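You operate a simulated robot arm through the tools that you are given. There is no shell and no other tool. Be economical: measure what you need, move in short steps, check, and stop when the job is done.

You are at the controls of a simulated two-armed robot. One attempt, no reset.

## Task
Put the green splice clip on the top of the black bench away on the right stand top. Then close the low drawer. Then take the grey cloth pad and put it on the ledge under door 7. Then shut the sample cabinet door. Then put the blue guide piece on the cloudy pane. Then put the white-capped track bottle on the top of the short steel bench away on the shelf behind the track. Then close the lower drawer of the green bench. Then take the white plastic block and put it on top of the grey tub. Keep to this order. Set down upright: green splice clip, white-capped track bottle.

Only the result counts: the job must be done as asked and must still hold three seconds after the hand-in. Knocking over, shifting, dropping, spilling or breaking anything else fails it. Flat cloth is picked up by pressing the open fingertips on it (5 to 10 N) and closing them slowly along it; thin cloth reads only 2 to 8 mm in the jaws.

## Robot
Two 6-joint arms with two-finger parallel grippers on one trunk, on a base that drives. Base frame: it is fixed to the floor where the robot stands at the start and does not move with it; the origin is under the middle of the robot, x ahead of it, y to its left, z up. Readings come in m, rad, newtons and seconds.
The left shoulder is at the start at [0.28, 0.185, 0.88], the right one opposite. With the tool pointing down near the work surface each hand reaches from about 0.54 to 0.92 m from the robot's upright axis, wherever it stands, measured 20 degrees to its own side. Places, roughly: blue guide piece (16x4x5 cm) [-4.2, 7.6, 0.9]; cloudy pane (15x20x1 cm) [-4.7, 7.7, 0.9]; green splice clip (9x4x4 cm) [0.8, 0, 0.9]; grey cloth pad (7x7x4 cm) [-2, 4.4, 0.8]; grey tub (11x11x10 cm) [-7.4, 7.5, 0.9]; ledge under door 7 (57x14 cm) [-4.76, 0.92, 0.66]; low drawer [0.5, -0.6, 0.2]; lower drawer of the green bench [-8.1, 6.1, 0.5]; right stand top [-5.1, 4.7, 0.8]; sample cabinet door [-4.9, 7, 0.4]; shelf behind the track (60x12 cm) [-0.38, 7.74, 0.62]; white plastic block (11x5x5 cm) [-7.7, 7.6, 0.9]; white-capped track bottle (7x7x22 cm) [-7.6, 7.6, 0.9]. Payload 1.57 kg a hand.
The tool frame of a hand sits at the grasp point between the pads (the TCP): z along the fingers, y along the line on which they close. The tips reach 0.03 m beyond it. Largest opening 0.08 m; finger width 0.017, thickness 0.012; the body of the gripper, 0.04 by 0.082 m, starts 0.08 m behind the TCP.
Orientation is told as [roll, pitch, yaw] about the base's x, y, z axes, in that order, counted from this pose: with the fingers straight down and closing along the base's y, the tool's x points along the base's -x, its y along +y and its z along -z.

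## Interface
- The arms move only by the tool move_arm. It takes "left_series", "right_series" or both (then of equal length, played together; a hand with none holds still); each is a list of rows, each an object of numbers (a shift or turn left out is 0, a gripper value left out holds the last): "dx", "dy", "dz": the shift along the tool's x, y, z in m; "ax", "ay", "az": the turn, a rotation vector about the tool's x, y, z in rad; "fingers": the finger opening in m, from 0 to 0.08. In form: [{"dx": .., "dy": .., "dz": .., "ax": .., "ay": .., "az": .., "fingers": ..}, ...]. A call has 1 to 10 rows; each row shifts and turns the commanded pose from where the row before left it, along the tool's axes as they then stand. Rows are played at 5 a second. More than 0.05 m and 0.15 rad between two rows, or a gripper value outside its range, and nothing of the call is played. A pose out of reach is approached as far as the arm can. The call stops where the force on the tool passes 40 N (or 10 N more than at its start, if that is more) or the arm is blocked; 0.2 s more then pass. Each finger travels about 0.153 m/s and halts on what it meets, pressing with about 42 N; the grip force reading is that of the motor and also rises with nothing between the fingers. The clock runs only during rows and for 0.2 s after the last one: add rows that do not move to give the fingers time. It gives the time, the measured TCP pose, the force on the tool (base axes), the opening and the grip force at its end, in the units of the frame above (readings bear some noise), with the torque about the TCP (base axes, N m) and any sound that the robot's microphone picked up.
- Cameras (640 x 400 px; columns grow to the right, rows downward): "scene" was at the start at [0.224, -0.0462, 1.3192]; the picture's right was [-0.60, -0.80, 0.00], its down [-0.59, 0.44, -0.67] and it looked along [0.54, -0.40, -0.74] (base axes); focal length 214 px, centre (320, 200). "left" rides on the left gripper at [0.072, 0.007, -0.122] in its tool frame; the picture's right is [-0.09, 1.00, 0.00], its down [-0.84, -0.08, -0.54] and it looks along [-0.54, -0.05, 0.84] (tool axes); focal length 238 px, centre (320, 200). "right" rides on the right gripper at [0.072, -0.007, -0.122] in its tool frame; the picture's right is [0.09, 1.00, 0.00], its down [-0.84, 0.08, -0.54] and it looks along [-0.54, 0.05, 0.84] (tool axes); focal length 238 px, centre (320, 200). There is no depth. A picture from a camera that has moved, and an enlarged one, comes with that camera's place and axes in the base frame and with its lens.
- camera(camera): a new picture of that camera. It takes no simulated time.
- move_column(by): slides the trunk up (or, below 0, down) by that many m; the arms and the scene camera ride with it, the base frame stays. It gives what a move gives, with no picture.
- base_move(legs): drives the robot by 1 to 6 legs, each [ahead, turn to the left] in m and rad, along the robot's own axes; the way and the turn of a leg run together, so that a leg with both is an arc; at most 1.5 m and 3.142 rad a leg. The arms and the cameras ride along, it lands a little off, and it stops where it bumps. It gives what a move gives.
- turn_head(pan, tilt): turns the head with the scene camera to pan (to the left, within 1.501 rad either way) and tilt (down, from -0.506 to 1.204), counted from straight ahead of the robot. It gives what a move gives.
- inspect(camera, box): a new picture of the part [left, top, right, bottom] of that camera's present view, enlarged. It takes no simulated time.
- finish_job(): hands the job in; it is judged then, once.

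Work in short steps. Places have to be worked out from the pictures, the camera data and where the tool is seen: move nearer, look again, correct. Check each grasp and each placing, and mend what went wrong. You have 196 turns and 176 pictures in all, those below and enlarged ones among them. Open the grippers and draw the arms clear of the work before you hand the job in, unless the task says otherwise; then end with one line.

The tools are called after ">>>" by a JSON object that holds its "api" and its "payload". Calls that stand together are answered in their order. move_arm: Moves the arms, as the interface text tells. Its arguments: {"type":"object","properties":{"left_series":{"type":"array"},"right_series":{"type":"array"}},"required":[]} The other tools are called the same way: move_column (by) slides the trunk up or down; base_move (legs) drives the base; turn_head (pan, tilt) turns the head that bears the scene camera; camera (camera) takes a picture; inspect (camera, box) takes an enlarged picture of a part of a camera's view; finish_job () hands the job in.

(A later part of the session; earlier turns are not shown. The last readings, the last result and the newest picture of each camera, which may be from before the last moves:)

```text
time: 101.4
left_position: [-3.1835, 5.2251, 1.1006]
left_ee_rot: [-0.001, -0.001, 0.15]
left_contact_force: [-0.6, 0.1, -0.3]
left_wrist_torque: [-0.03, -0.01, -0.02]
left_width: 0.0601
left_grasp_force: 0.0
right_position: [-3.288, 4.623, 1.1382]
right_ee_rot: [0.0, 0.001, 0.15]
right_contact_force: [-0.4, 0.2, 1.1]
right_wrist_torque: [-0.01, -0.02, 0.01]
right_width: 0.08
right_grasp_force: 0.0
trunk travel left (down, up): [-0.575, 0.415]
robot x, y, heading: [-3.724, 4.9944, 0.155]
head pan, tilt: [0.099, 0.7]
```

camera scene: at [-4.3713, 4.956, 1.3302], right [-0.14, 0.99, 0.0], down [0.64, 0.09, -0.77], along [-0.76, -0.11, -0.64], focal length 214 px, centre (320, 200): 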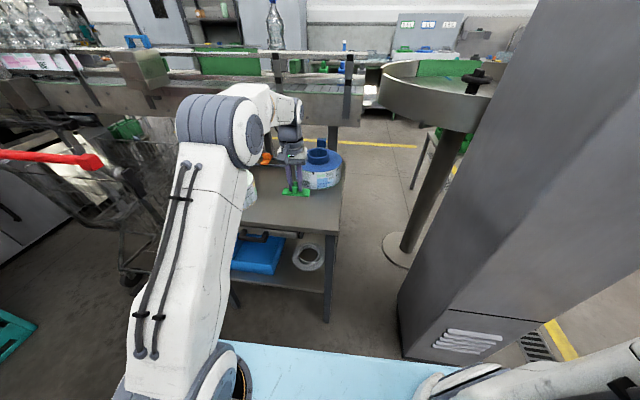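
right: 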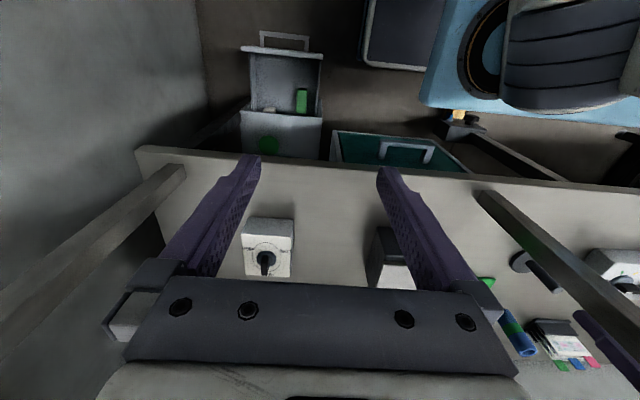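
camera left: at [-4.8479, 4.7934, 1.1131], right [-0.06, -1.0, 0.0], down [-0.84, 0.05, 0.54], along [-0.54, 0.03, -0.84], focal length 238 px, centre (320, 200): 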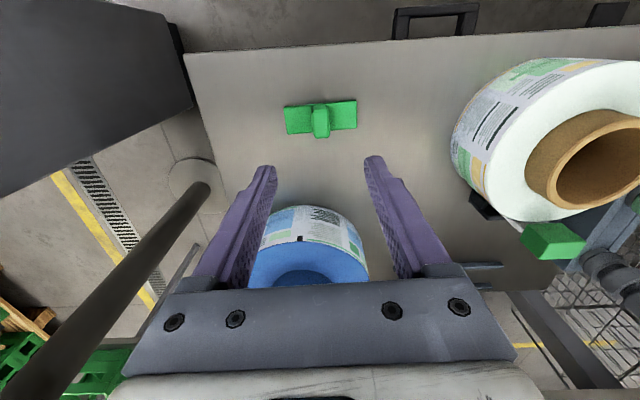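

Now I drive east past the pad table and turn towards the aisle.

>>> {"api": "base_move", "payload": {"legs": [[0, 0.02], [1.35, 0], [1.3, 0], [0, -1.3], [1.2, 0], [1.2, 0]]}}

>>> {"api": "turn_head", "payload": {"pan": 0, "tilt": 0.35}}

>>> {"api": "camera", "payload": {"camera": "scene"}}

```text
time: 129.4
left_position: [0.2233, 2.7445, 1.1005]
left_ee_rot: [-0.001, 0.0, -1.195]
left_contact_force: [0.2, 0.7, 0.1]
left_wrist_torque: [-0.01, -0.03, 0.0]
left_width: 0.0599
left_grasp_force: 0.1
right_position: [-0.3867, 2.7109, 1.1387]
right_ee_rot: [0.0, 0.0, -1.196]
right_contact_force: [0.0, 0.6, 0.4]
right_wrist_torque: [0.02, 0.0, -0.01]
right_width: 0.0798
right_grasp_force: 0.0
trunk travel left (down, up): [-0.575, 0.415]
robot x, y, heading: [-0.1211, 3.2138, -1.19]
head pan, tilt: [0.099, 0.7]
```

```text
time: 130.3
left_position: [0.2232, 2.7445, 1.1013]
left_ee_rot: [-0.001, 0.001, -1.196]
left_contact_force: [-0.2, -0.7, 0.3]
left_wrist_torque: [0.0, -0.01, -0.04]
left_width: 0.0597
left_grasp_force: 0.1
right_position: [-0.3858, 2.7105, 1.1368]
right_ee_rot: [0.001, 0.0, -1.196]
right_contact_force: [-0.1, 0.2, 0.5]
right_wrist_torque: [0.02, -0.01, -0.03]
right_width: 0.0802
right_grasp_force: 0.0
trunk travel left (down, up): [-0.575, 0.415]
robot x, y, heading: [-0.1233, 3.2159, -1.195]
head pan, tilt: [0.0, 0.351]
```

```text
145 pictures are left
camera scene: at [-0.0283, 2.9822, 1.3615], right [-0.93, -0.37, 0.0], down [-0.13, 0.32, -0.94], along [0.35, -0.87, -0.34], focal length 214 px, centre (320, 200)
```

scene: 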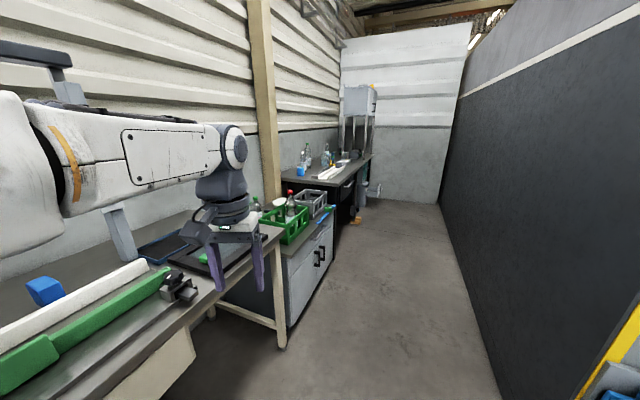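

I turn to face down the aisle (heading about -1.55) and drive in.

>>> {"api": "base_move", "payload": {"legs": [[0, -0.36], [1.5, 0]]}}

>>> {"api": "camera", "payload": {"camera": "scene"}}

```text
time: 138.8
left_position: [0.0448, 1.163, 1.1012]
left_ee_rot: [0.0, 0.0, -1.571]
left_contact_force: [-0.1, 0.1, -0.2]
left_wrist_torque: [-0.01, 0.01, -0.02]
left_width: 0.0601
left_grasp_force: 0.1
right_position: [-0.5344, 1.3536, 1.1395]
right_ee_rot: [-0.001, 0.0, -1.571]
right_contact_force: [0.5, -0.7, 0.2]
right_wrist_torque: [-0.02, -0.01, 0.0]
right_width: 0.08
right_grasp_force: 0.1
trunk travel left (down, up): [-0.575, 0.415]
robot x, y, heading: [-0.1031, 1.7285, -1.566]
head pan, tilt: [0.0, 0.351]
```

```text
144 pictures are left
camera scene: at [-0.1015, 1.4759, 1.3615], right [-1.0, -0.01, 0.0], down [0.0, 0.34, -0.94], along [0.0, -0.94, -0.34], focal length 214 px, centre (320, 200)
```

scene: 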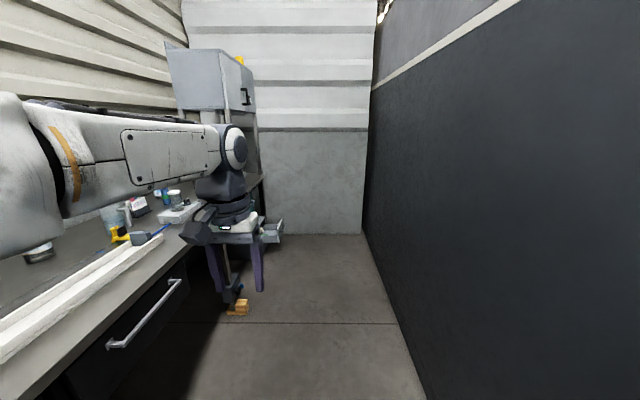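

The aisle is clear. I drive to about (-0.1, -0.08) and turn only partly (heading about -0.9), so that the left hand stays clear of the bench post while the right hand faces the drawer.

>>> {"api": "base_move", "payload": {"legs": [[1.0, 0], [0.8, 0]]}}

>>> {"api": "turn_head", "payload": {"pan": 0.1, "tilt": 0.8}}

>>> {"api": "camera", "payload": {"camera": "scene"}}

>>> {"api": "camera", "payload": {"camera": "left"}}

```text
time: 147.8
left_position: [0.0183, -0.6314, 1.1006]
left_ee_rot: [0.0, 0.001, -1.596]
left_contact_force: [0.2, -0.6, 0.5]
left_wrist_torque: [0.01, 0.0, -0.02]
left_width: 0.06
left_grasp_force: 0.0
right_position: [-0.5579, -0.4252, 1.1393]
right_ee_rot: [0.001, 0.001, -1.596]
right_contact_force: [-0.8, 0.2, 1.0]
right_wrist_torque: [0.01, -0.03, 0.01]
right_width: 0.0799
right_grasp_force: 0.1
trunk travel left (down, up): [-0.575, 0.415]
robot x, y, heading: [-0.1154, -0.06, -1.592]
head pan, tilt: [0.0, 0.351]
```

```text
time: 148.7
left_position: [0.0166, -0.6308, 1.1024]
left_ee_rot: [-0.001, 0.001, -1.595]
left_contact_force: [-0.2, -0.2, -0.1]
left_wrist_torque: [-0.01, -0.01, -0.01]
left_width: 0.0599
left_grasp_force: 0.0
right_position: [-0.5572, -0.4259, 1.1388]
right_ee_rot: [-0.001, -0.001, -1.595]
right_contact_force: [-0.1, 0.4, -0.3]
right_wrist_torque: [0.0, 0.0, 0.01]
right_width: 0.0801
right_grasp_force: 0.0
trunk travel left (down, up): [-0.575, 0.415]
robot x, y, heading: [-0.115, -0.0604, -1.586]
head pan, tilt: [0.099, 0.799]
```

```text
143 pictures are left
camera scene: at [-0.1133, -0.3015, 1.322], right [-1.0, -0.08, 0.0], down [-0.06, 0.71, -0.7], along [0.06, -0.7, -0.72], focal length 214 px, centre (320, 200)
```

scene: 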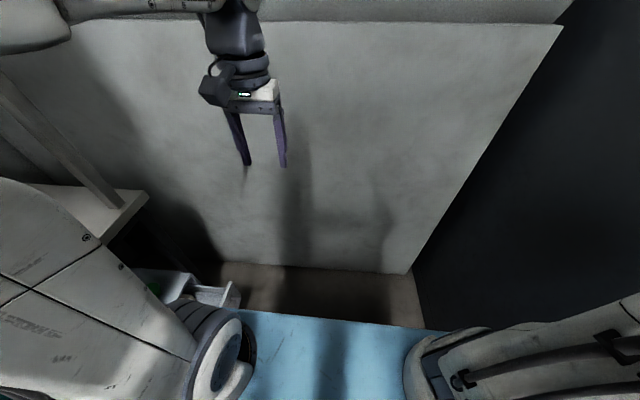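

```text
142 pictures are left
camera left: at [0.0267, -0.5599, 1.2233], right [0.99, -0.12, 0.0], down [-0.1, -0.83, 0.54], along [-0.06, -0.54, -0.84], focal length 238 px, centre (320, 200)
```

left: 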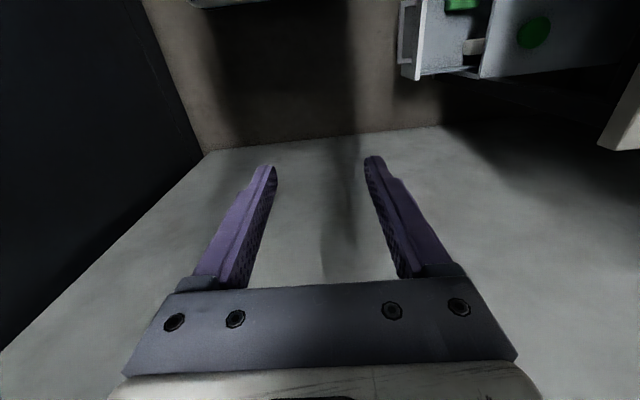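

The drawer is pulled out about 0.2 m: the handle is at x≈0.29 and the front panel at x≈0.33, from y -0.69 to about -0.47. I turn left to heading about -0.9 and look again for the height.

>>> {"api": "base_move", "payload": {"legs": [[0, 0.68]]}}

>>> {"api": "camera", "payload": {"camera": "left"}}

>>> {"api": "camera", "payload": {"camera": "right"}}

```text
time: 150.9
left_position: [0.3478, -0.4154, 1.1005]
left_ee_rot: [0.0, 0.0, -0.909]
left_contact_force: [0.4, -0.7, 0.4]
left_wrist_torque: [0.01, -0.01, 0.0]
left_width: 0.0602
left_grasp_force: 0.1
right_position: [-0.2259, -0.6228, 1.1397]
right_ee_rot: [0.0, 0.001, -0.908]
right_contact_force: [0.7, -0.4, 0.1]
right_wrist_torque: [-0.01, 0.03, 0.01]
right_width: 0.0802
right_grasp_force: 0.1
trunk travel left (down, up): [-0.575, 0.415]
robot x, y, heading: [-0.1167, -0.0638, -0.901]
head pan, tilt: [0.099, 0.799]
```

```text
141 pictures are left
camera left: at [0.31, -0.3563, 1.2233], right [0.84, 0.54, 0.0], down [0.45, -0.71, 0.54], along [0.29, -0.46, -0.84], focal length 238 px, centre (320, 200)
```

left: 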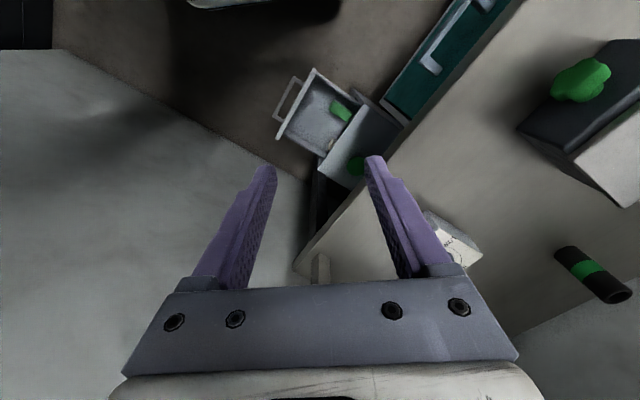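

```text
140 pictures are left
camera right: at [-0.2744, -0.5696, 1.2613], right [0.73, 0.69, 0.0], down [0.58, -0.61, 0.54], along [0.37, -0.39, -0.84], focal length 238 px, centre (320, 200)
```

right: 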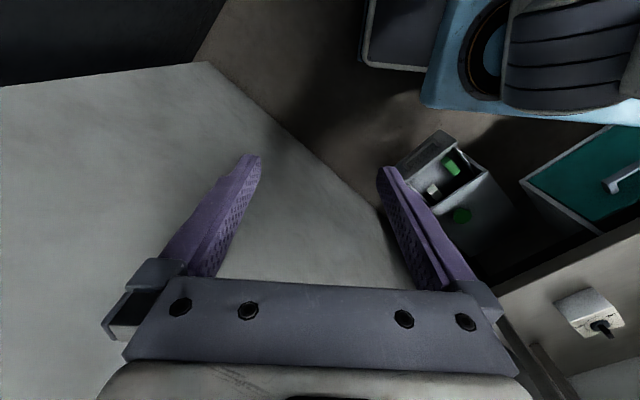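

The panel's top edge is at z≈0.23 and its centre at y≈-0.56. I lower the trunk so the right hand can reach it, and close the right fingers.

>>> {"api": "move_column", "payload": {"by": -0.53}}

>>> {"api": "camera", "payload": {"camera": "left"}}

>>> {"api": "camera", "payload": {"camera": "right"}}

>>> {"api": "camera", "payload": {"camera": "scene"}}

```text
refused: -0.53 is not a number from -0.4 to 0.4
```

```text
139 pictures are left
camera left: at [0.31, -0.3563, 1.2233], right [0.84, 0.54, 0.0], down [0.45, -0.71, 0.54], along [0.29, -0.46, -0.84], focal length 238 px, centre (320, 200)
```

left: 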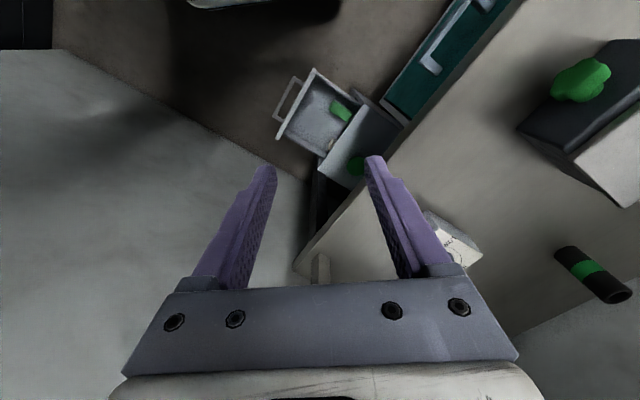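

```text
138 pictures are left
camera right: at [-0.2744, -0.5696, 1.2613], right [0.73, 0.69, 0.0], down [0.58, -0.61, 0.54], along [0.37, -0.39, -0.84], focal length 238 px, centre (320, 200)
```

right: 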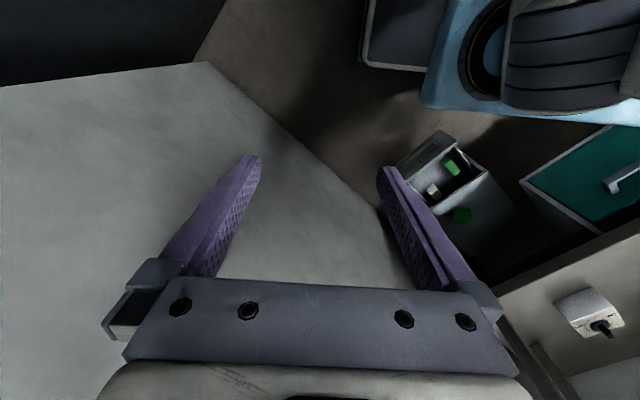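

```text
137 pictures are left
camera scene: at [0.0387, -0.2444, 1.3219], right [-0.72, -0.7, 0.0], down [-0.5, 0.51, -0.7], along [0.49, -0.5, -0.72], focal length 214 px, centre (320, 200)
```

scene: 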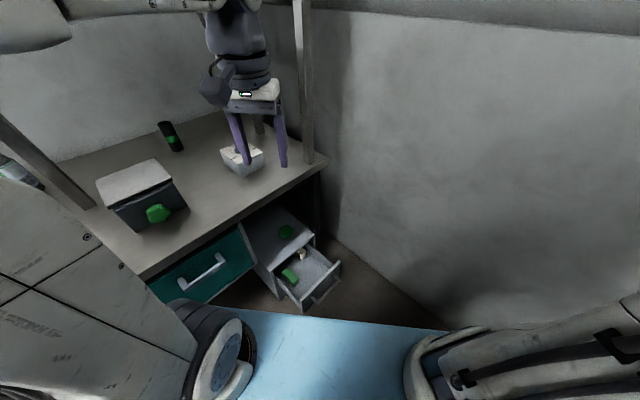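

The panel runs from y -0.435 to -0.71 at x≈0.34. I lower the trunk in two steps.

>>> {"api": "move_column", "payload": {"by": -0.3}}

>>> {"api": "move_column", "payload": {"by": -0.22}}

>>> {"api": "camera", "payload": {"camera": "right"}}

>>> {"api": "camera", "payload": {"camera": "scene"}}

```text
time: 153.9
left_position: [0.3482, -0.4168, 0.8012]
left_ee_rot: [0.001, 0.001, -0.909]
left_contact_force: [0.5, -0.4, 0.2]
left_wrist_torque: [-0.01, 0.03, 0.01]
left_width: 0.06
left_grasp_force: 0.0
right_position: [-0.2272, -0.6224, 0.8388]
right_ee_rot: [0.0, 0.0, -0.908]
right_contact_force: [0.0, -0.6, 1.0]
right_wrist_torque: [0.01, -0.02, 0.01]
right_width: 0.0801
right_grasp_force: 0.2
trunk travel left (down, up): [-0.275, 0.715]
robot x, y, heading: [-0.1197, -0.0594, -0.9]
head pan, tilt: [0.099, 0.799]
```

```text
time: 156.2
left_position: [0.3474, -0.4144, 0.5808]
left_ee_rot: [-0.001, 0.0, -0.907]
left_contact_force: [-0.4, -1.2, -0.7]
left_wrist_torque: [0.02, 0.02, 0.03]
left_width: 0.0603
left_grasp_force: 0.0
right_position: [-0.2268, -0.6211, 0.6189]
right_ee_rot: [0.0, -0.001, -0.908]
right_contact_force: [0.6, 0.2, -0.1]
right_wrist_torque: [-0.03, 0.04, -0.02]
right_width: 0.0798
right_grasp_force: 0.1
trunk travel left (down, up): [-0.055, 0.935]
robot x, y, heading: [-0.1181, -0.0634, -0.903]
head pan, tilt: [0.099, 0.799]
```

```text
136 pictures are left
camera right: at [-0.2744, -0.5695, 0.7413], right [0.73, 0.69, 0.0], down [0.58, -0.61, 0.54], along [0.37, -0.39, -0.84], focal length 238 px, centre (320, 200)
```

right: 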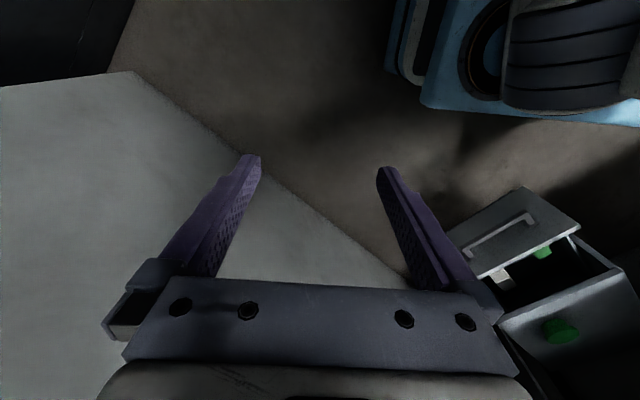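

```text
135 pictures are left
camera scene: at [0.0388, -0.2444, 0.8019], right [-0.72, -0.7, 0.0], down [-0.5, 0.51, -0.7], along [0.49, -0.5, -0.72], focal length 214 px, centre (320, 200)
```

scene: 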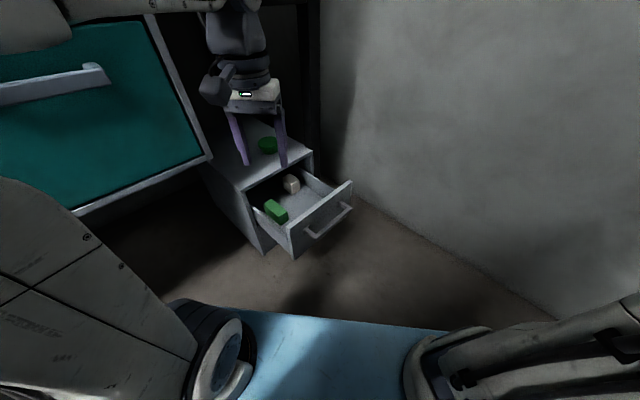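

With the new view the panel works out at x≈0.295, y -0.40…-0.64, z 0.28…0.41, with the handle near (0.257, -0.54, 0.34). I raise and draw back the left hand for room and bring the right hand, fingers closed, in front of the handle.

>>> {"api": "move_arm", "payload": {"left_series": [{"dz": -0.045}, {"dz": -0.045}, {"dz": -0.045}, {"dz": -0.045}, {"dx": 0.03}, {"dx": 0.03}, {"dx": 0.03}, {}, {}], "right_series": [{"fingers": 0.0}, {"dx": -0.019, "dy": 0.04}, {"dx": -0.019, "dy": 0.04}, {"dx": -0.019, "dy": 0.04}, {"dx": -0.019, "dy": 0.04}, {"dx": -0.019, "dy": 0.04}, {"dx": -0.019, "dy": 0.04}, {"dx": -0.019, "dy": 0.04}, {"dx": -0.019, "dy": 0.04}]}}

>>> {"api": "camera", "payload": {"camera": "scene"}}

>>> {"api": "camera", "payload": {"camera": "right"}}

```text
time: 158.2
left_position: [0.2889, -0.3416, 0.7179]
left_ee_rot: [-0.001, 0.0, -0.908]
left_contact_force: [0.1, 0.6, 0.1]
left_wrist_torque: [0.03, -0.01, 0.0]
left_width: 0.0599
left_grasp_force: 0.0
left hand out of reach, approached as far as the arm can: row 4
right_position: [0.1195, -0.5736, 0.624]
right_ee_rot: [0.0, 0.001, -0.907]
right_contact_force: [0.5, 0.4, 0.2]
right_wrist_torque: [-0.02, 0.01, -0.01]
right_width: 0.0002
right_grasp_force: 21.6
right hand out of reach, approached as far as the arm can: row 3, 4, 5
trunk travel left (down, up): [-0.055, 0.935]
robot x, y, heading: [-0.1167, -0.0638, -0.905]
head pan, tilt: [0.099, 0.799]
```

```text
134 pictures are left
camera scene: at [0.0387, -0.2443, 0.8019], right [-0.72, -0.7, 0.0], down [-0.5, 0.51, -0.7], along [0.49, -0.5, -0.72], focal length 214 px, centre (320, 200)
```

scene: 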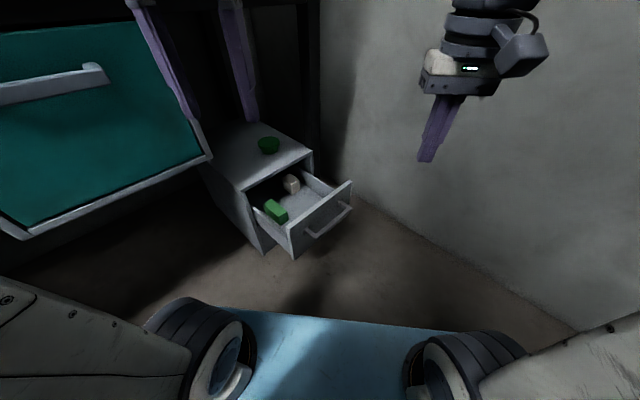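

```text
133 pictures are left
camera right: at [0.0716, -0.5206, 0.7469], right [0.73, 0.69, 0.0], down [0.58, -0.61, 0.54], along [0.37, -0.39, -0.84], focal length 238 px, centre (320, 200)
```

right: 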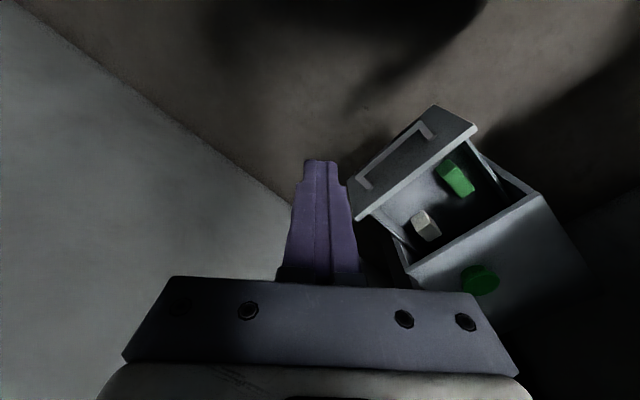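

The panel centre is at y≈-0.54. I lower the right hand to z≈0.37 in front of the handle.

>>> {"api": "move_arm", "payload": {"right_series": [{"dz": 0.045}, {"dz": 0.045}, {"dz": 0.045}, {"dz": 0.045}, {"dz": 0.045}, {"dz": 0.03, "dy": 0.02}, {"dx": -0.008, "dy": 0.03}]}}

>>> {"api": "camera", "payload": {"camera": "right"}}

>>> {"api": "camera", "payload": {"camera": "scene"}}

```text
time: 159.8
left_position: [0.2887, -0.3424, 0.7176]
left_ee_rot: [-0.002, 0.001, -0.906]
left_contact_force: [0.5, 0.0, -0.1]
left_wrist_torque: [0.03, 0.0, 0.0]
left_width: 0.06
left_grasp_force: 0.1
right_position: [0.1626, -0.5454, 0.3696]
right_ee_rot: [-0.001, -0.002, -0.906]
right_contact_force: [0.0, 0.0, 0.3]
right_wrist_torque: [0.02, 0.03, -0.03]
right_width: 0.0001
right_grasp_force: 21.3
trunk travel left (down, up): [-0.055, 0.935]
robot x, y, heading: [-0.1222, -0.0639, -0.899]
head pan, tilt: [0.099, 0.799]
```

```text
132 pictures are left
camera right: at [0.1147, -0.4931, 0.4926], right [0.73, 0.69, 0.0], down [0.58, -0.61, 0.54], along [0.37, -0.39, -0.84], focal length 238 px, centre (320, 200)
```

right: 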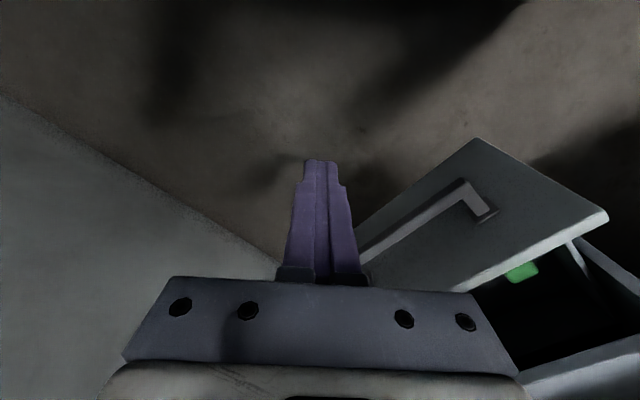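

```text
131 pictures are left
camera scene: at [0.0387, -0.2444, 0.8019], right [-0.72, -0.7, 0.0], down [-0.5, 0.52, -0.7], along [0.48, -0.5, -0.72], focal length 214 px, centre (320, 200)
```

scene: 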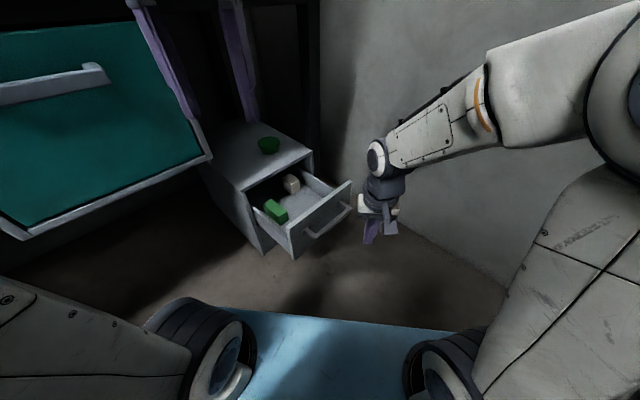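

The handle bar is at z≈0.325, so I lower 3.5 cm to meet it with the fingers and push along +x.

>>> {"api": "move_arm", "payload": {"right_series": [{"dz": 0.035}, {"dx": -0.0123, "dy": 0.0158}, {"dx": -0.0123, "dy": 0.0158}, {"dx": -0.0123, "dy": 0.0158}, {"dx": -0.0123, "dy": 0.0158}, {"dx": -0.0123, "dy": 0.0158}, {"dx": -0.0123, "dy": 0.0158}, {"dx": -0.0123, "dy": 0.0158}, {"dx": -0.0123, "dy": 0.0158}, {"dx": -0.0123, "dy": 0.0158}]}}

>>> {"api": "camera", "payload": {"camera": "scene"}}

```text
time: 162.0
left_position: [0.2888, -0.3422, 0.7168]
left_ee_rot: [0.001, 0.001, -0.907]
left_contact_force: [0.0, -0.7, 0.2]
left_wrist_torque: [-0.01, 0.02, -0.03]
left_width: 0.0599
left_grasp_force: 0.0
right_position: [0.3434, -0.5466, 0.3337]
right_ee_rot: [0.0, 0.0, -0.908]
right_contact_force: [0.2, 0.1, -0.6]
right_wrist_torque: [0.04, -0.01, 0.01]
right_width: 0.0
right_grasp_force: 21.4
trunk travel left (down, up): [-0.055, 0.935]
robot x, y, heading: [-0.1138, -0.0605, -0.901]
head pan, tilt: [0.099, 0.799]
```

```text
130 pictures are left
camera scene: at [0.0388, -0.2443, 0.8019], right [-0.72, -0.7, 0.0], down [-0.5, 0.51, -0.7], along [0.49, -0.5, -0.72], focal length 214 px, centre (320, 200)
```

scene: 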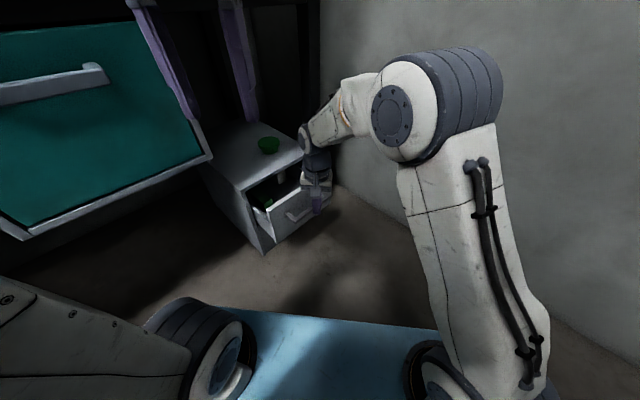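

The drawer slides in with little force. I keep on pushing.

>>> {"api": "move_arm", "payload": {"right_series": [{"dx": -0.0123, "dy": 0.0158}, {"dx": -0.0123, "dy": 0.0158}, {"dx": -0.0123, "dy": 0.0158}, {"dx": -0.0123, "dy": 0.0158}, {"dx": -0.0062, "dy": 0.0079}, {"dx": -0.0062, "dy": 0.0079}, {"dx": -0.0062, "dy": 0.0079}, {}]}}

>>> {"api": "camera", "payload": {"camera": "scene"}}

```text
time: 163.8
left_position: [0.2894, -0.3417, 0.7169]
left_ee_rot: [0.002, 0.0, -0.907]
left_contact_force: [-0.2, 0.9, -1.0]
left_wrist_torque: [0.01, -0.01, 0.0]
left_width: 0.0599
left_grasp_force: 0.1
right_position: [0.4522, -0.5449, 0.3338]
right_ee_rot: [0.0, -0.001, -0.907]
right_contact_force: [-0.4, -1.2, -0.3]
right_wrist_torque: [0.01, -0.01, -0.01]
right_width: 0.0001
right_grasp_force: 21.0
trunk travel left (down, up): [-0.055, 0.935]
robot x, y, heading: [-0.1169, -0.0621, -0.903]
head pan, tilt: [0.099, 0.799]
```

```text
129 pictures are left
camera scene: at [0.0388, -0.2443, 0.8019], right [-0.72, -0.7, 0.0], down [-0.5, 0.51, -0.7], along [0.49, -0.5, -0.72], focal length 214 px, centre (320, 200)
```

scene: 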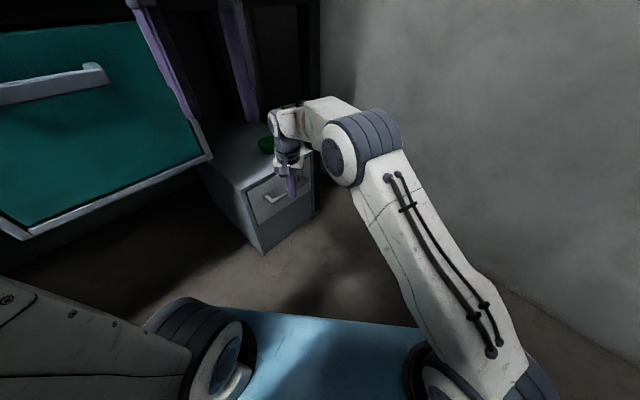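

It is nearly flush, but no resistance yet. I push on in small steps until it stops.

>>> {"api": "move_arm", "payload": {"right_series": [{"dx": -0.0062, "dy": 0.0079}, {"dx": -0.0062, "dy": 0.0079}, {"dx": -0.0062, "dy": 0.0079}, {"dx": -0.0062, "dy": 0.0079}, {}]}}

>>> {"api": "inspect", "payload": {"camera": "scene", "box": [200, 120, 360, 260]}}

```text
time: 164.4
left_position: [0.2892, -0.3422, 0.7167]
left_ee_rot: [-0.002, -0.001, -0.907]
left_contact_force: [0.3, -0.2, -0.3]
left_wrist_torque: [-0.01, 0.01, 0.07]
left_width: 0.0597
left_grasp_force: 0.0
right_position: [0.4614, -0.5458, 0.3325]
right_ee_rot: [-0.017, 0.019, -0.907]
right_contact_force: [-6.6, 1.6, 6.6]
right_wrist_torque: [0.07, 0.1, 0.04]
right_width: 0.0001
right_grasp_force: 21.0
trunk travel left (down, up): [-0.055, 0.935]
robot x, y, heading: [-0.1157, -0.0616, -0.899]
head pan, tilt: [0.099, 0.799]
stopped in row 2 (right hand): the force on the tool passed its limit at 52 N (the readings are from after the stop); the commanded pose is now the measured one
```

```text
2.86 times, centred on (280, 190) of scene
camera zoom: at [0.0382, -0.2444, 0.802], right [-0.72, -0.69, 0.0], down [-0.5, 0.52, -0.7], along [0.48, -0.5, -0.72], focal length 613 px, centre (434, 229)
```

zoom: 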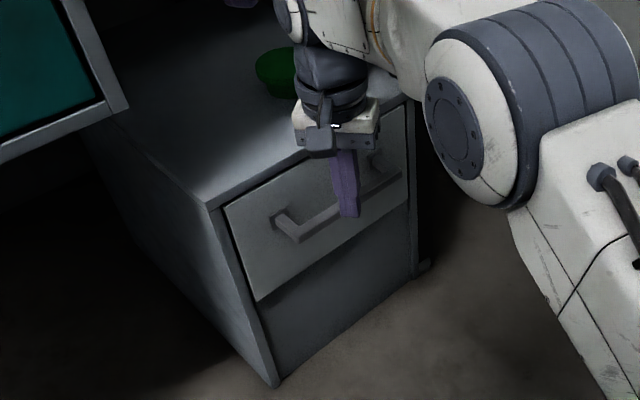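

It stopped at 52 N and looks flush. I draw the hand back and check with the wrist camera.

>>> {"api": "move_arm", "payload": {"right_series": [{"dx": 0.0123, "dy": -0.0158}, {"dx": 0.0123, "dy": -0.0158}, {"dx": 0.0246, "dy": -0.0316}, {"dx": 0.0246, "dy": -0.0316}, {"dx": 0.0246, "dy": -0.0316}]}}

>>> {"api": "camera", "payload": {"camera": "right"}}

>>> {"api": "inspect", "payload": {"camera": "scene", "box": [200, 120, 360, 260]}}

```text
time: 165.6
left_position: [0.2887, -0.3426, 0.7174]
left_ee_rot: [0.0, 0.002, -0.907]
left_contact_force: [1.0, -0.1, 0.0]
left_wrist_torque: [0.0, -0.03, 0.02]
left_width: 0.06
left_grasp_force: 0.1
right_position: [0.3024, -0.5492, 0.3388]
right_ee_rot: [-0.016, 0.021, -0.909]
right_contact_force: [-0.4, 0.0, 0.5]
right_wrist_torque: [0.01, 0.0, 0.0]
right_width: 0.0
right_grasp_force: 20.8
trunk travel left (down, up): [-0.055, 0.935]
robot x, y, heading: [-0.1184, -0.0644, -0.9]
head pan, tilt: [0.099, 0.799]
```

```text
127 pictures are left
camera right: at [0.2575, -0.4979, 0.4624], right [0.73, 0.69, -0.01], down [0.59, -0.62, 0.52], along [0.35, -0.39, -0.85], focal length 238 px, centre (320, 200)
```

right: 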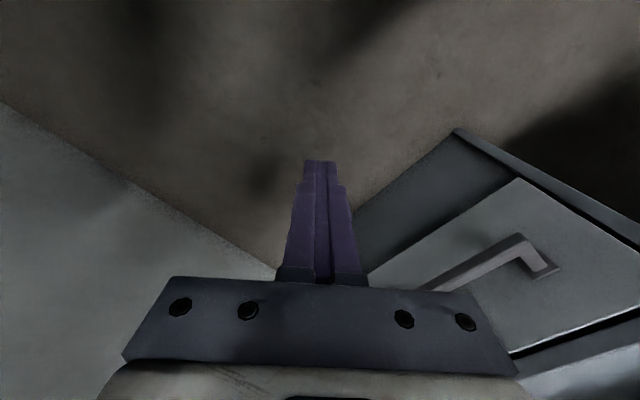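

```text
2.86 times, centred on (280, 190) of scene
camera zoom: at [0.0385, -0.2445, 0.8019], right [-0.72, -0.7, 0.0], down [-0.5, 0.52, -0.7], along [0.48, -0.5, -0.72], focal length 613 px, centre (434, 229)
```

zoom: 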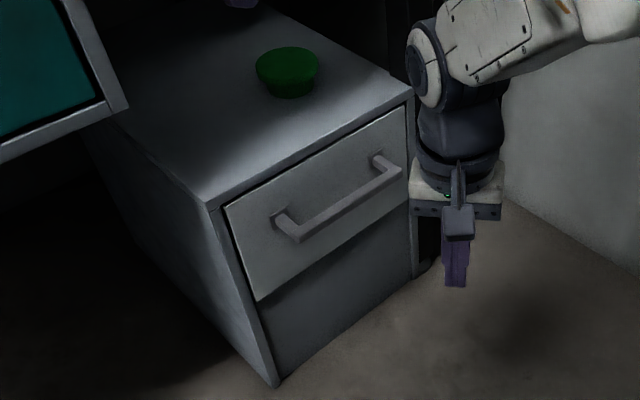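

The drawer is closed flush. I bring the right hand up and back, then raise the trunk.

>>> {"api": "move_arm", "payload": {"right_series": [{"dz": -0.045}, {"dz": -0.045}, {"dz": -0.045}, {"dz": -0.045}, {"dz": -0.045}, {"dz": -0.045}, {"dx": 0.026, "dy": -0.039}, {"dx": 0.026, "dy": -0.039}, {"dx": 0.026, "dy": -0.039}, {"dx": 0.026, "dy": -0.039}]}}

>>> {"api": "move_arm", "payload": {"right_series": [{"dx": 0.026, "dy": -0.039}, {"dx": 0.026, "dy": -0.039}, {"dx": 0.026, "dy": -0.039}, {"dx": 0.02, "dy": -0.03}]}}

>>> {"api": "move_column", "payload": {"by": 0.3}}

>>> {"api": "move_column", "payload": {"by": 0.22}}

```text
time: 167.8
left_position: [0.2897, -0.3424, 0.7163]
left_ee_rot: [-0.001, -0.001, -0.908]
left_contact_force: [-0.8, -0.1, 0.4]
left_wrist_torque: [-0.01, 0.01, 0.02]
left_width: 0.06
left_grasp_force: 0.0
right_position: [0.1241, -0.5592, 0.6121]
right_ee_rot: [-0.017, 0.021, -0.908]
right_contact_force: [-0.1, -1.0, -0.5]
right_wrist_torque: [0.0, -0.01, -0.02]
right_width: 0.0
right_grasp_force: 21.6
trunk travel left (down, up): [-0.055, 0.935]
robot x, y, heading: [-0.1195, -0.0593, -0.898]
head pan, tilt: [0.099, 0.799]
```

```text
time: 168.8
left_position: [0.2885, -0.3414, 0.7164]
left_ee_rot: [0.001, 0.0, -0.907]
left_contact_force: [-0.2, -0.5, -0.4]
left_wrist_torque: [-0.01, 0.01, -0.02]
left_width: 0.0603
left_grasp_force: 0.0
right_position: [-0.0406, -0.6073, 0.6255]
right_ee_rot: [-0.015, 0.024, -0.907]
right_contact_force: [0.0, 0.0, 0.4]
right_wrist_torque: [0.02, 0.04, -0.05]
right_width: 0.0
right_grasp_force: 21.5
right hand out of reach, approached as far as the arm can: row 2, 3, 4
trunk travel left (down, up): [-0.055, 0.935]
robot x, y, heading: [-0.1161, -0.0599, -0.9]
head pan, tilt: [0.099, 0.799]
```

```text
time: 171.8
left_position: [0.2887, -0.3424, 1.0175]
left_ee_rot: [0.001, 0.0, -0.909]
left_contact_force: [0.3, -0.4, 0.2]
left_wrist_torque: [0.04, 0.01, 0.0]
left_width: 0.0599
left_grasp_force: 0.1
right_position: [-0.0411, -0.607, 0.9264]
right_ee_rot: [-0.016, 0.022, -0.909]
right_contact_force: [1.0, 0.5, -0.4]
right_wrist_torque: [-0.04, 0.04, 0.02]
right_width: 0.0001
right_grasp_force: 21.2
trunk travel left (down, up): [-0.355, 0.635]
robot x, y, heading: [-0.1138, -0.0632, -0.903]
head pan, tilt: [0.099, 0.799]
```

```text
time: 174.1
left_position: [0.2878, -0.3426, 1.236]
left_ee_rot: [0.001, 0.0, -0.908]
left_contact_force: [0.3, -0.1, -0.2]
left_wrist_torque: [0.01, 0.01, 0.02]
left_width: 0.0598
left_grasp_force: 0.1
right_position: [-0.0411, -0.6069, 1.1458]
right_ee_rot: [-0.014, 0.023, -0.909]
right_contact_force: [0.1, -0.8, 0.2]
right_wrist_torque: [-0.01, 0.01, 0.02]
right_width: 0.0
right_grasp_force: 21.2
trunk travel left (down, up): [-0.575, 0.415]
robot x, y, heading: [-0.116, -0.0641, -0.907]
head pan, tilt: [0.099, 0.799]
```

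Turning on the spot here would bring the right hand near the post, so I turn back to face -y and reverse out of the aisle.

>>> {"api": "base_move", "payload": {"legs": [[0, -0.66], [-1.2, 0]]}}

```text
time: 182.1
left_position: [0.0254, 0.694, 1.237]
left_ee_rot: [0.0, 0.0, -1.572]
left_contact_force: [-0.4, 0.0, -0.5]
left_wrist_torque: [-0.01, 0.0, 0.04]
left_width: 0.0598
left_grasp_force: 0.1
right_position: [-0.3977, 0.6871, 1.1464]
right_ee_rot: [-0.015, 0.021, -1.572]
right_contact_force: [-0.3, -0.8, -0.6]
right_wrist_torque: [-0.02, -0.01, 0.01]
right_width: 0.0001
right_grasp_force: 21.3
trunk travel left (down, up): [-0.575, 0.415]
robot x, y, heading: [-0.1237, 1.1632, -1.561]
head pan, tilt: [0.099, 0.799]
```

>>> {"api": "base_move", "payload": {"legs": [[-1.2, 0], [-1.1, 0]]}}

```text
time: 193.6
left_position: [-0.0494, 3.0229, 1.2374]
left_ee_rot: [0.001, 0.0, -1.54]
left_contact_force: [0.2, -0.3, -0.2]
left_wrist_torque: [0.02, 0.03, -0.02]
left_width: 0.06
left_grasp_force: 0.0
right_position: [-0.4713, 3.0045, 1.1462]
right_ee_rot: [-0.013, 0.023, -1.54]
right_contact_force: [-0.2, -0.4, 0.3]
right_wrist_torque: [0.01, -0.01, -0.02]
right_width: 0.0
right_grasp_force: 20.8
trunk travel left (down, up): [-0.575, 0.415]
robot x, y, heading: [-0.2092, 3.4895, -1.537]
head pan, tilt: [0.099, 0.799]
```

I am out of the aisle. I turn right towards the pad table and look.

>>> {"api": "base_move", "payload": {"legs": [[0, -1.1], [0, -1.05]]}}

>>> {"api": "turn_head", "payload": {"pan": 0.1, "tilt": 0.4}}

>>> {"api": "camera", "payload": {"camera": "scene"}}

```text
time: 199.4
left_position: [-0.6917, 3.6034, 1.2375]
left_ee_rot: [0.0, 0.0, 2.605]
left_contact_force: [-0.3, -0.2, -0.4]
left_wrist_torque: [0.0, 0.02, 0.02]
left_width: 0.0602
left_grasp_force: 0.1
right_position: [-0.4804, 3.9705, 1.1465]
right_ee_rot: [-0.017, 0.023, 2.602]
right_contact_force: [-0.5, 0.8, -0.5]
right_wrist_torque: [0.0, 0.01, 0.02]
right_width: 0.0
right_grasp_force: 21.2
trunk travel left (down, up): [-0.575, 0.415]
robot x, y, heading: [-0.2103, 3.4868, 2.608]
head pan, tilt: [0.099, 0.799]
```

```text
time: 200.2
left_position: [-0.6922, 3.6046, 1.2377]
left_ee_rot: [0.0, 0.0, 2.606]
left_contact_force: [0.0, 0.7, 0.3]
left_wrist_torque: [-0.02, -0.02, -0.01]
left_width: 0.0599
left_grasp_force: 0.1
right_position: [-0.4795, 3.9707, 1.1463]
right_ee_rot: [-0.017, 0.022, 2.602]
right_contact_force: [0.1, 0.4, -0.7]
right_wrist_torque: [0.02, 0.0, 0.02]
right_width: 0.0002
right_grasp_force: 21.3
trunk travel left (down, up): [-0.575, 0.415]
robot x, y, heading: [-0.2121, 3.4866, 2.603]
head pan, tilt: [0.099, 0.4]
```

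```text
125 pictures are left
camera scene: at [-0.4326, 3.6112, 1.3569], right [0.42, 0.91, 0.0], down [0.35, -0.16, -0.92], along [-0.84, 0.39, -0.39], focal length 214 px, centre (320, 200)
```

scene: 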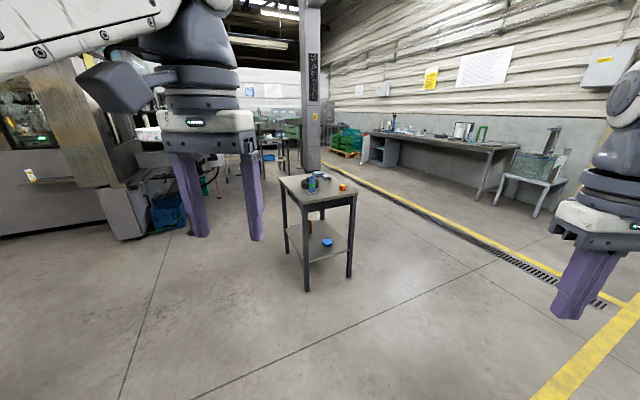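

The table is at x -1.68…-2.28, y 4.06…4.46, top about 0.76, and the pad should be near its north edge. I drive round to the north side and face it.

>>> {"api": "base_move", "payload": {"legs": [[0, -0.58], [0.9, 0], [0.9, 0], [0, 1.1], [0.78, 0], [0, 1.55]]}}

>>> {"api": "turn_head", "payload": {"pan": -0.1, "tilt": 0.7}}

>>> {"api": "camera", "payload": {"camera": "scene"}}

>>> {"api": "camera", "payload": {"camera": "right"}}

```text
time: 221.2
left_position: [-1.7155, 4.6191, 1.2374]
left_ee_rot: [0.0, -0.001, -1.61]
left_contact_force: [-0.1, 0.3, 0.1]
left_wrist_torque: [-0.02, 0.02, -0.02]
left_width: 0.0599
left_grasp_force: 0.0
right_position: [-2.1374, 4.6276, 1.1471]
right_ee_rot: [-0.016, 0.023, -1.61]
right_contact_force: [-0.3, -0.5, -0.6]
right_wrist_torque: [-0.01, 0.0, 0.01]
right_width: 0.0
right_grasp_force: 21.2
trunk travel left (down, up): [-0.575, 0.415]
robot x, y, heading: [-1.8405, 5.0927, -1.605]
head pan, tilt: [0.099, 0.4]
```

```text
time: 222.0
left_position: [-1.7155, 4.6188, 1.2362]
left_ee_rot: [0.0, 0.001, -1.61]
left_contact_force: [0.2, 0.7, 0.8]
left_wrist_torque: [0.03, -0.01, -0.02]
left_width: 0.0599
left_grasp_force: 0.0
right_position: [-2.1378, 4.6284, 1.1456]
right_ee_rot: [-0.014, 0.022, -1.609]
right_contact_force: [-0.6, 0.1, 0.4]
right_wrist_torque: [-0.02, 0.01, 0.02]
right_width: 0.0002
right_grasp_force: 21.3
trunk travel left (down, up): [-0.575, 0.415]
robot x, y, heading: [-1.847, 5.0924, -1.608]
head pan, tilt: [-0.099, 0.7]
```

```text
124 pictures are left
camera scene: at [-1.8611, 4.8519, 1.3302], right [-0.99, 0.13, 0.0], down [0.09, 0.64, -0.77], along [-0.1, -0.76, -0.64], focal length 214 px, centre (320, 200)
```

scene: 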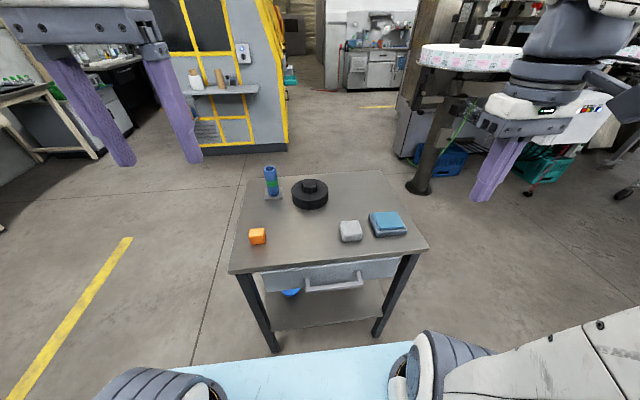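

```text
123 pictures are left
camera right: at [-2.1383, 4.698, 1.2704], right [1.0, 0.05, -0.01], down [0.05, -0.85, 0.52], along [0.02, -0.52, -0.85], focal length 238 px, centre (320, 200)
```

right: 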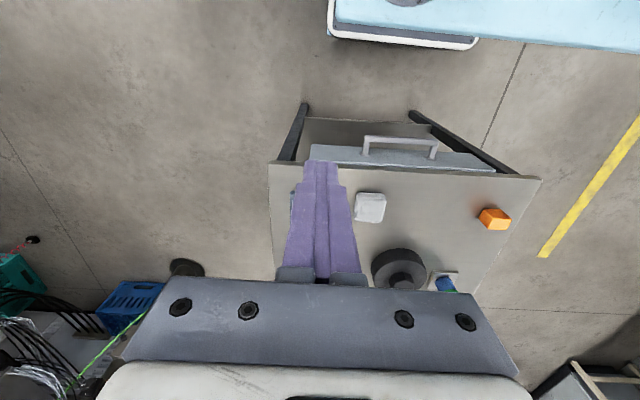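

The grey pad is at about (-2.01, 4.385). I take enlarged views to judge its shape and turn.

>>> {"api": "inspect", "payload": {"camera": "scene", "box": [300, 190, 420, 265]}}

>>> {"api": "inspect", "payload": {"camera": "right", "box": [310, 160, 430, 235]}}

```text
5.33 times, centred on (360, 228) of scene
camera zoom: at [-1.8611, 4.8519, 1.3302], right [-0.99, 0.13, 0.0], down [0.09, 0.64, -0.77], along [-0.1, -0.76, -0.64], focal length 1144 px, centre (107, 53)
```

zoom: 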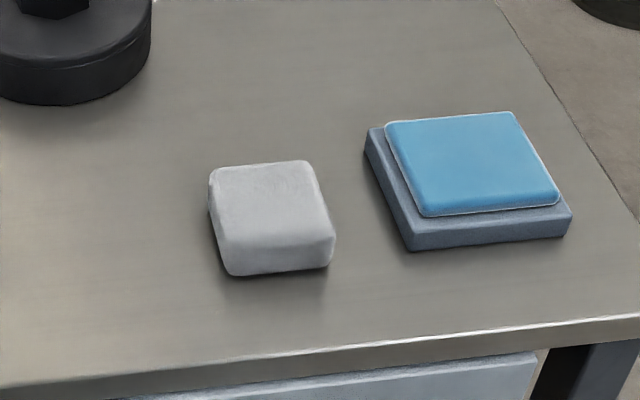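

```text
5.33 times, centred on (370, 198) of right
camera zoom: at [-2.1383, 4.698, 1.2704], right [1.0, 0.05, -0.01], down [0.05, -0.85, 0.52], along [0.02, -0.52, -0.85], focal length 1271 px, centre (53, 213)
```

zoom: 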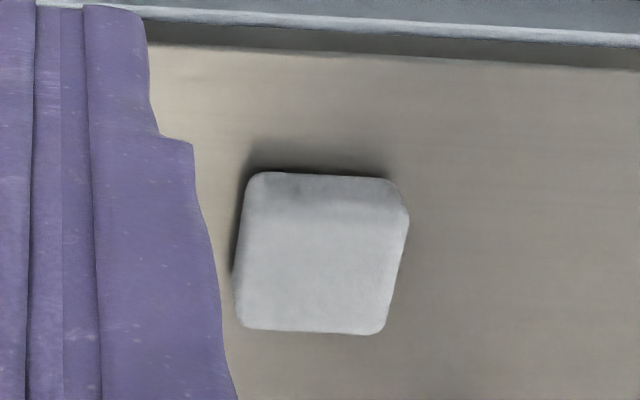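

The pad is square to the axes, about 7 cm wide, so I can grip its sides along x. I square the hand up, open it, and move over the pad.

>>> {"api": "move_arm", "payload": {"right_series": [{"ax": -0.015, "ay": -0.022, "az": -0.039, "fingers": 0.08}, {"dx": -0.04, "dy": 0.022}, {"dx": -0.04, "dy": 0.022}, {"dx": -0.04, "dy": 0.022}, {"dx": -0.04, "dy": 0.022}, {"dx": -0.04, "dy": 0.022}, {"dx": -0.041, "dy": 0.021}, {"dz": 0.045}, {"dz": 0.045}, {"dz": 0.045}]}}

>>> {"api": "move_arm", "payload": {"right_series": [{"dz": 0.04}, {"dz": 0.03}, {}]}}

>>> {"api": "camera", "payload": {"camera": "right"}}

```text
time: 224.2
left_position: [-1.7161, 4.6186, 1.2378]
left_ee_rot: [0.001, -0.001, -1.611]
left_contact_force: [0.4, -0.1, -0.3]
left_wrist_torque: [-0.02, 0.02, -0.03]
left_width: 0.0601
left_grasp_force: 0.0
right_position: [-2.0093, 4.3868, 1.0112]
right_ee_rot: [-0.001, -0.002, -1.57]
right_contact_force: [0.1, -0.2, 0.2]
right_wrist_torque: [0.0, -0.03, -0.01]
right_width: 0.08
right_grasp_force: 0.1
trunk travel left (down, up): [-0.575, 0.415]
robot x, y, heading: [-1.8487, 5.093, -1.602]
head pan, tilt: [-0.099, 0.7]
```

```text
time: 225.0
left_position: [-1.7159, 4.6188, 1.2366]
left_ee_rot: [-0.001, -0.002, -1.61]
left_contact_force: [0.0, 0.2, -0.6]
left_wrist_torque: [0.01, 0.01, 0.0]
left_width: 0.0601
left_grasp_force: 0.0
right_position: [-2.0073, 4.3877, 0.9413]
right_ee_rot: [-0.002, 0.0, -1.571]
right_contact_force: [-0.1, -0.1, -0.1]
right_wrist_torque: [-0.01, 0.01, 0.02]
right_width: 0.0799
right_grasp_force: 0.0
trunk travel left (down, up): [-0.575, 0.415]
robot x, y, heading: [-1.8447, 5.091, -1.601]
head pan, tilt: [-0.099, 0.7]
```

```text
120 pictures are left
camera right: at [-2.0133, 4.4599, 1.0642], right [1.0, 0.09, 0.0], down [0.08, -0.84, 0.54], along [0.05, -0.54, -0.84], focal length 238 px, centre (320, 200)
```

right: 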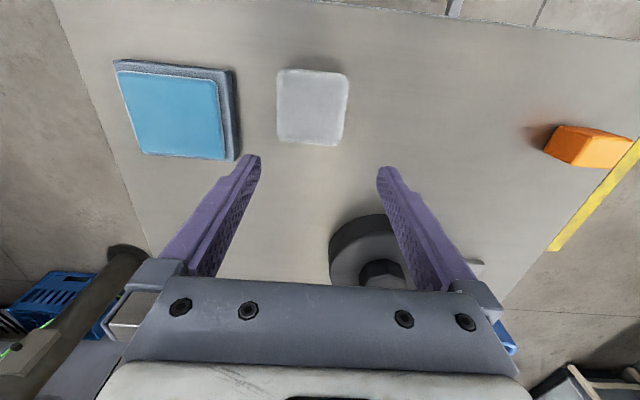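

The pad top centre triangulates to about (-2.017, 4.41), z about 0.83. I correct the hand and go down to just above it to check the straddle.

>>> {"api": "move_arm", "payload": {"right_series": [{"dx": 0.02, "dy": -0.01}, {"dz": 0.03}, {}]}}

>>> {"api": "camera", "payload": {"camera": "right"}}

>>> {"api": "inspect", "payload": {"camera": "scene", "box": [280, 165, 420, 265]}}

```text
time: 225.8
left_position: [-1.7161, 4.6185, 1.2369]
left_ee_rot: [-0.001, -0.001, -1.609]
left_contact_force: [0.0, -0.4, -0.3]
left_wrist_torque: [0.01, -0.02, -0.01]
left_width: 0.0599
left_grasp_force: 0.0
right_position: [-2.0177, 4.408, 0.9093]
right_ee_rot: [0.0, 0.001, -1.57]
right_contact_force: [-0.2, -0.7, 0.1]
right_wrist_torque: [-0.03, 0.01, 0.01]
right_width: 0.0801
right_grasp_force: 0.0
trunk travel left (down, up): [-0.575, 0.415]
robot x, y, heading: [-1.8486, 5.0947, -1.604]
head pan, tilt: [-0.099, 0.7]
```

```text
119 pictures are left
camera right: at [-2.0227, 4.4793, 1.0329], right [1.0, 0.09, 0.0], down [0.08, -0.84, 0.54], along [0.05, -0.54, -0.84], focal length 238 px, centre (320, 200)
```

right: 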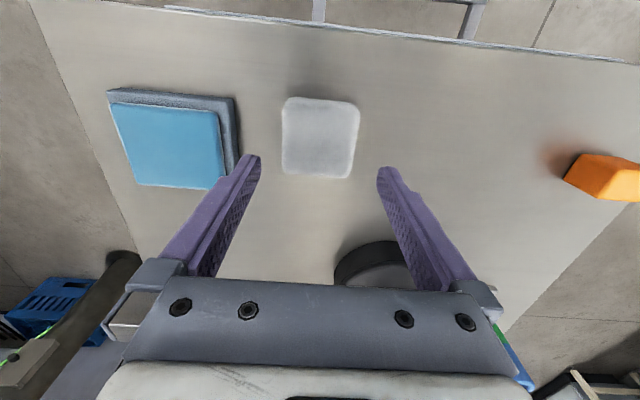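

```text
4.00 times, centred on (350, 215) of scene
camera zoom: at [-1.8611, 4.8519, 1.3301], right [-0.99, 0.13, 0.0], down [0.09, 0.64, -0.76], along [-0.1, -0.76, -0.64], focal length 858 px, centre (200, 140)
```

zoom: 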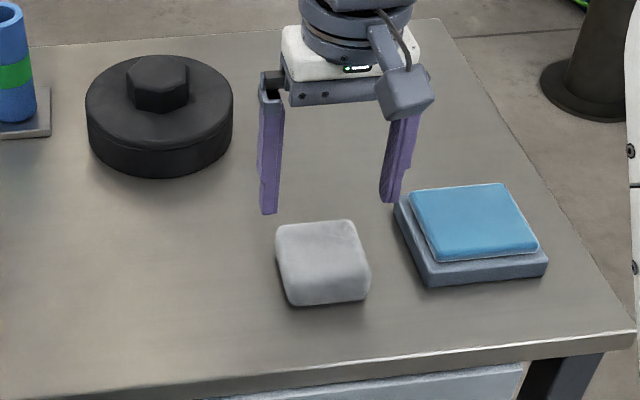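

The hand is centred on the pad to within a couple of mm, with a few mm of room each side. I go down along its sides.

>>> {"api": "move_arm", "payload": {"right_series": [{"dz": 0.03}, {"dz": 0.02}, {"dz": 0.015}, {"dz": 0.01}, {"dz": 0.01}, {"dz": 0.005}, {}]}}

>>> {"api": "camera", "payload": {"camera": "right"}}

```text
time: 227.1
left_position: [-1.7154, 4.6194, 1.2366]
left_ee_rot: [0.0, -0.001, -1.61]
left_contact_force: [0.1, 0.8, -0.1]
left_wrist_torque: [-0.05, 0.02, 0.01]
left_width: 0.0599
left_grasp_force: 0.0
right_position: [-2.0159, 4.4098, 0.8297]
right_ee_rot: [0.0, -0.004, -1.57]
right_contact_force: [1.7, 10.5, 22.9]
right_wrist_torque: [0.49, 0.02, -0.09]
right_width: 0.08
right_grasp_force: 0.0
trunk travel left (down, up): [-0.575, 0.415]
robot x, y, heading: [-1.8439, 5.0915, -1.606]
head pan, tilt: [-0.099, 0.7]
stopped in row 6 (right hand): the force on the tool passed its limit at 50 N (the readings are from after the stop); the commanded pose is now the measured one
```

```text
117 pictures are left
camera right: at [-2.0221, 4.4814, 0.9523], right [1.0, 0.09, 0.0], down [0.08, -0.83, 0.55], along [0.05, -0.54, -0.84], focal length 238 px, centre (320, 200)
```

right: 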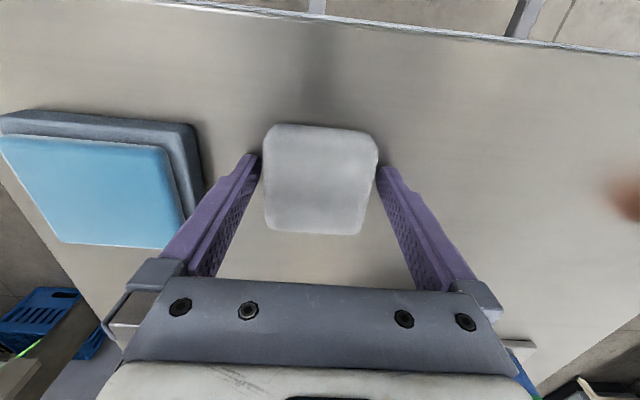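

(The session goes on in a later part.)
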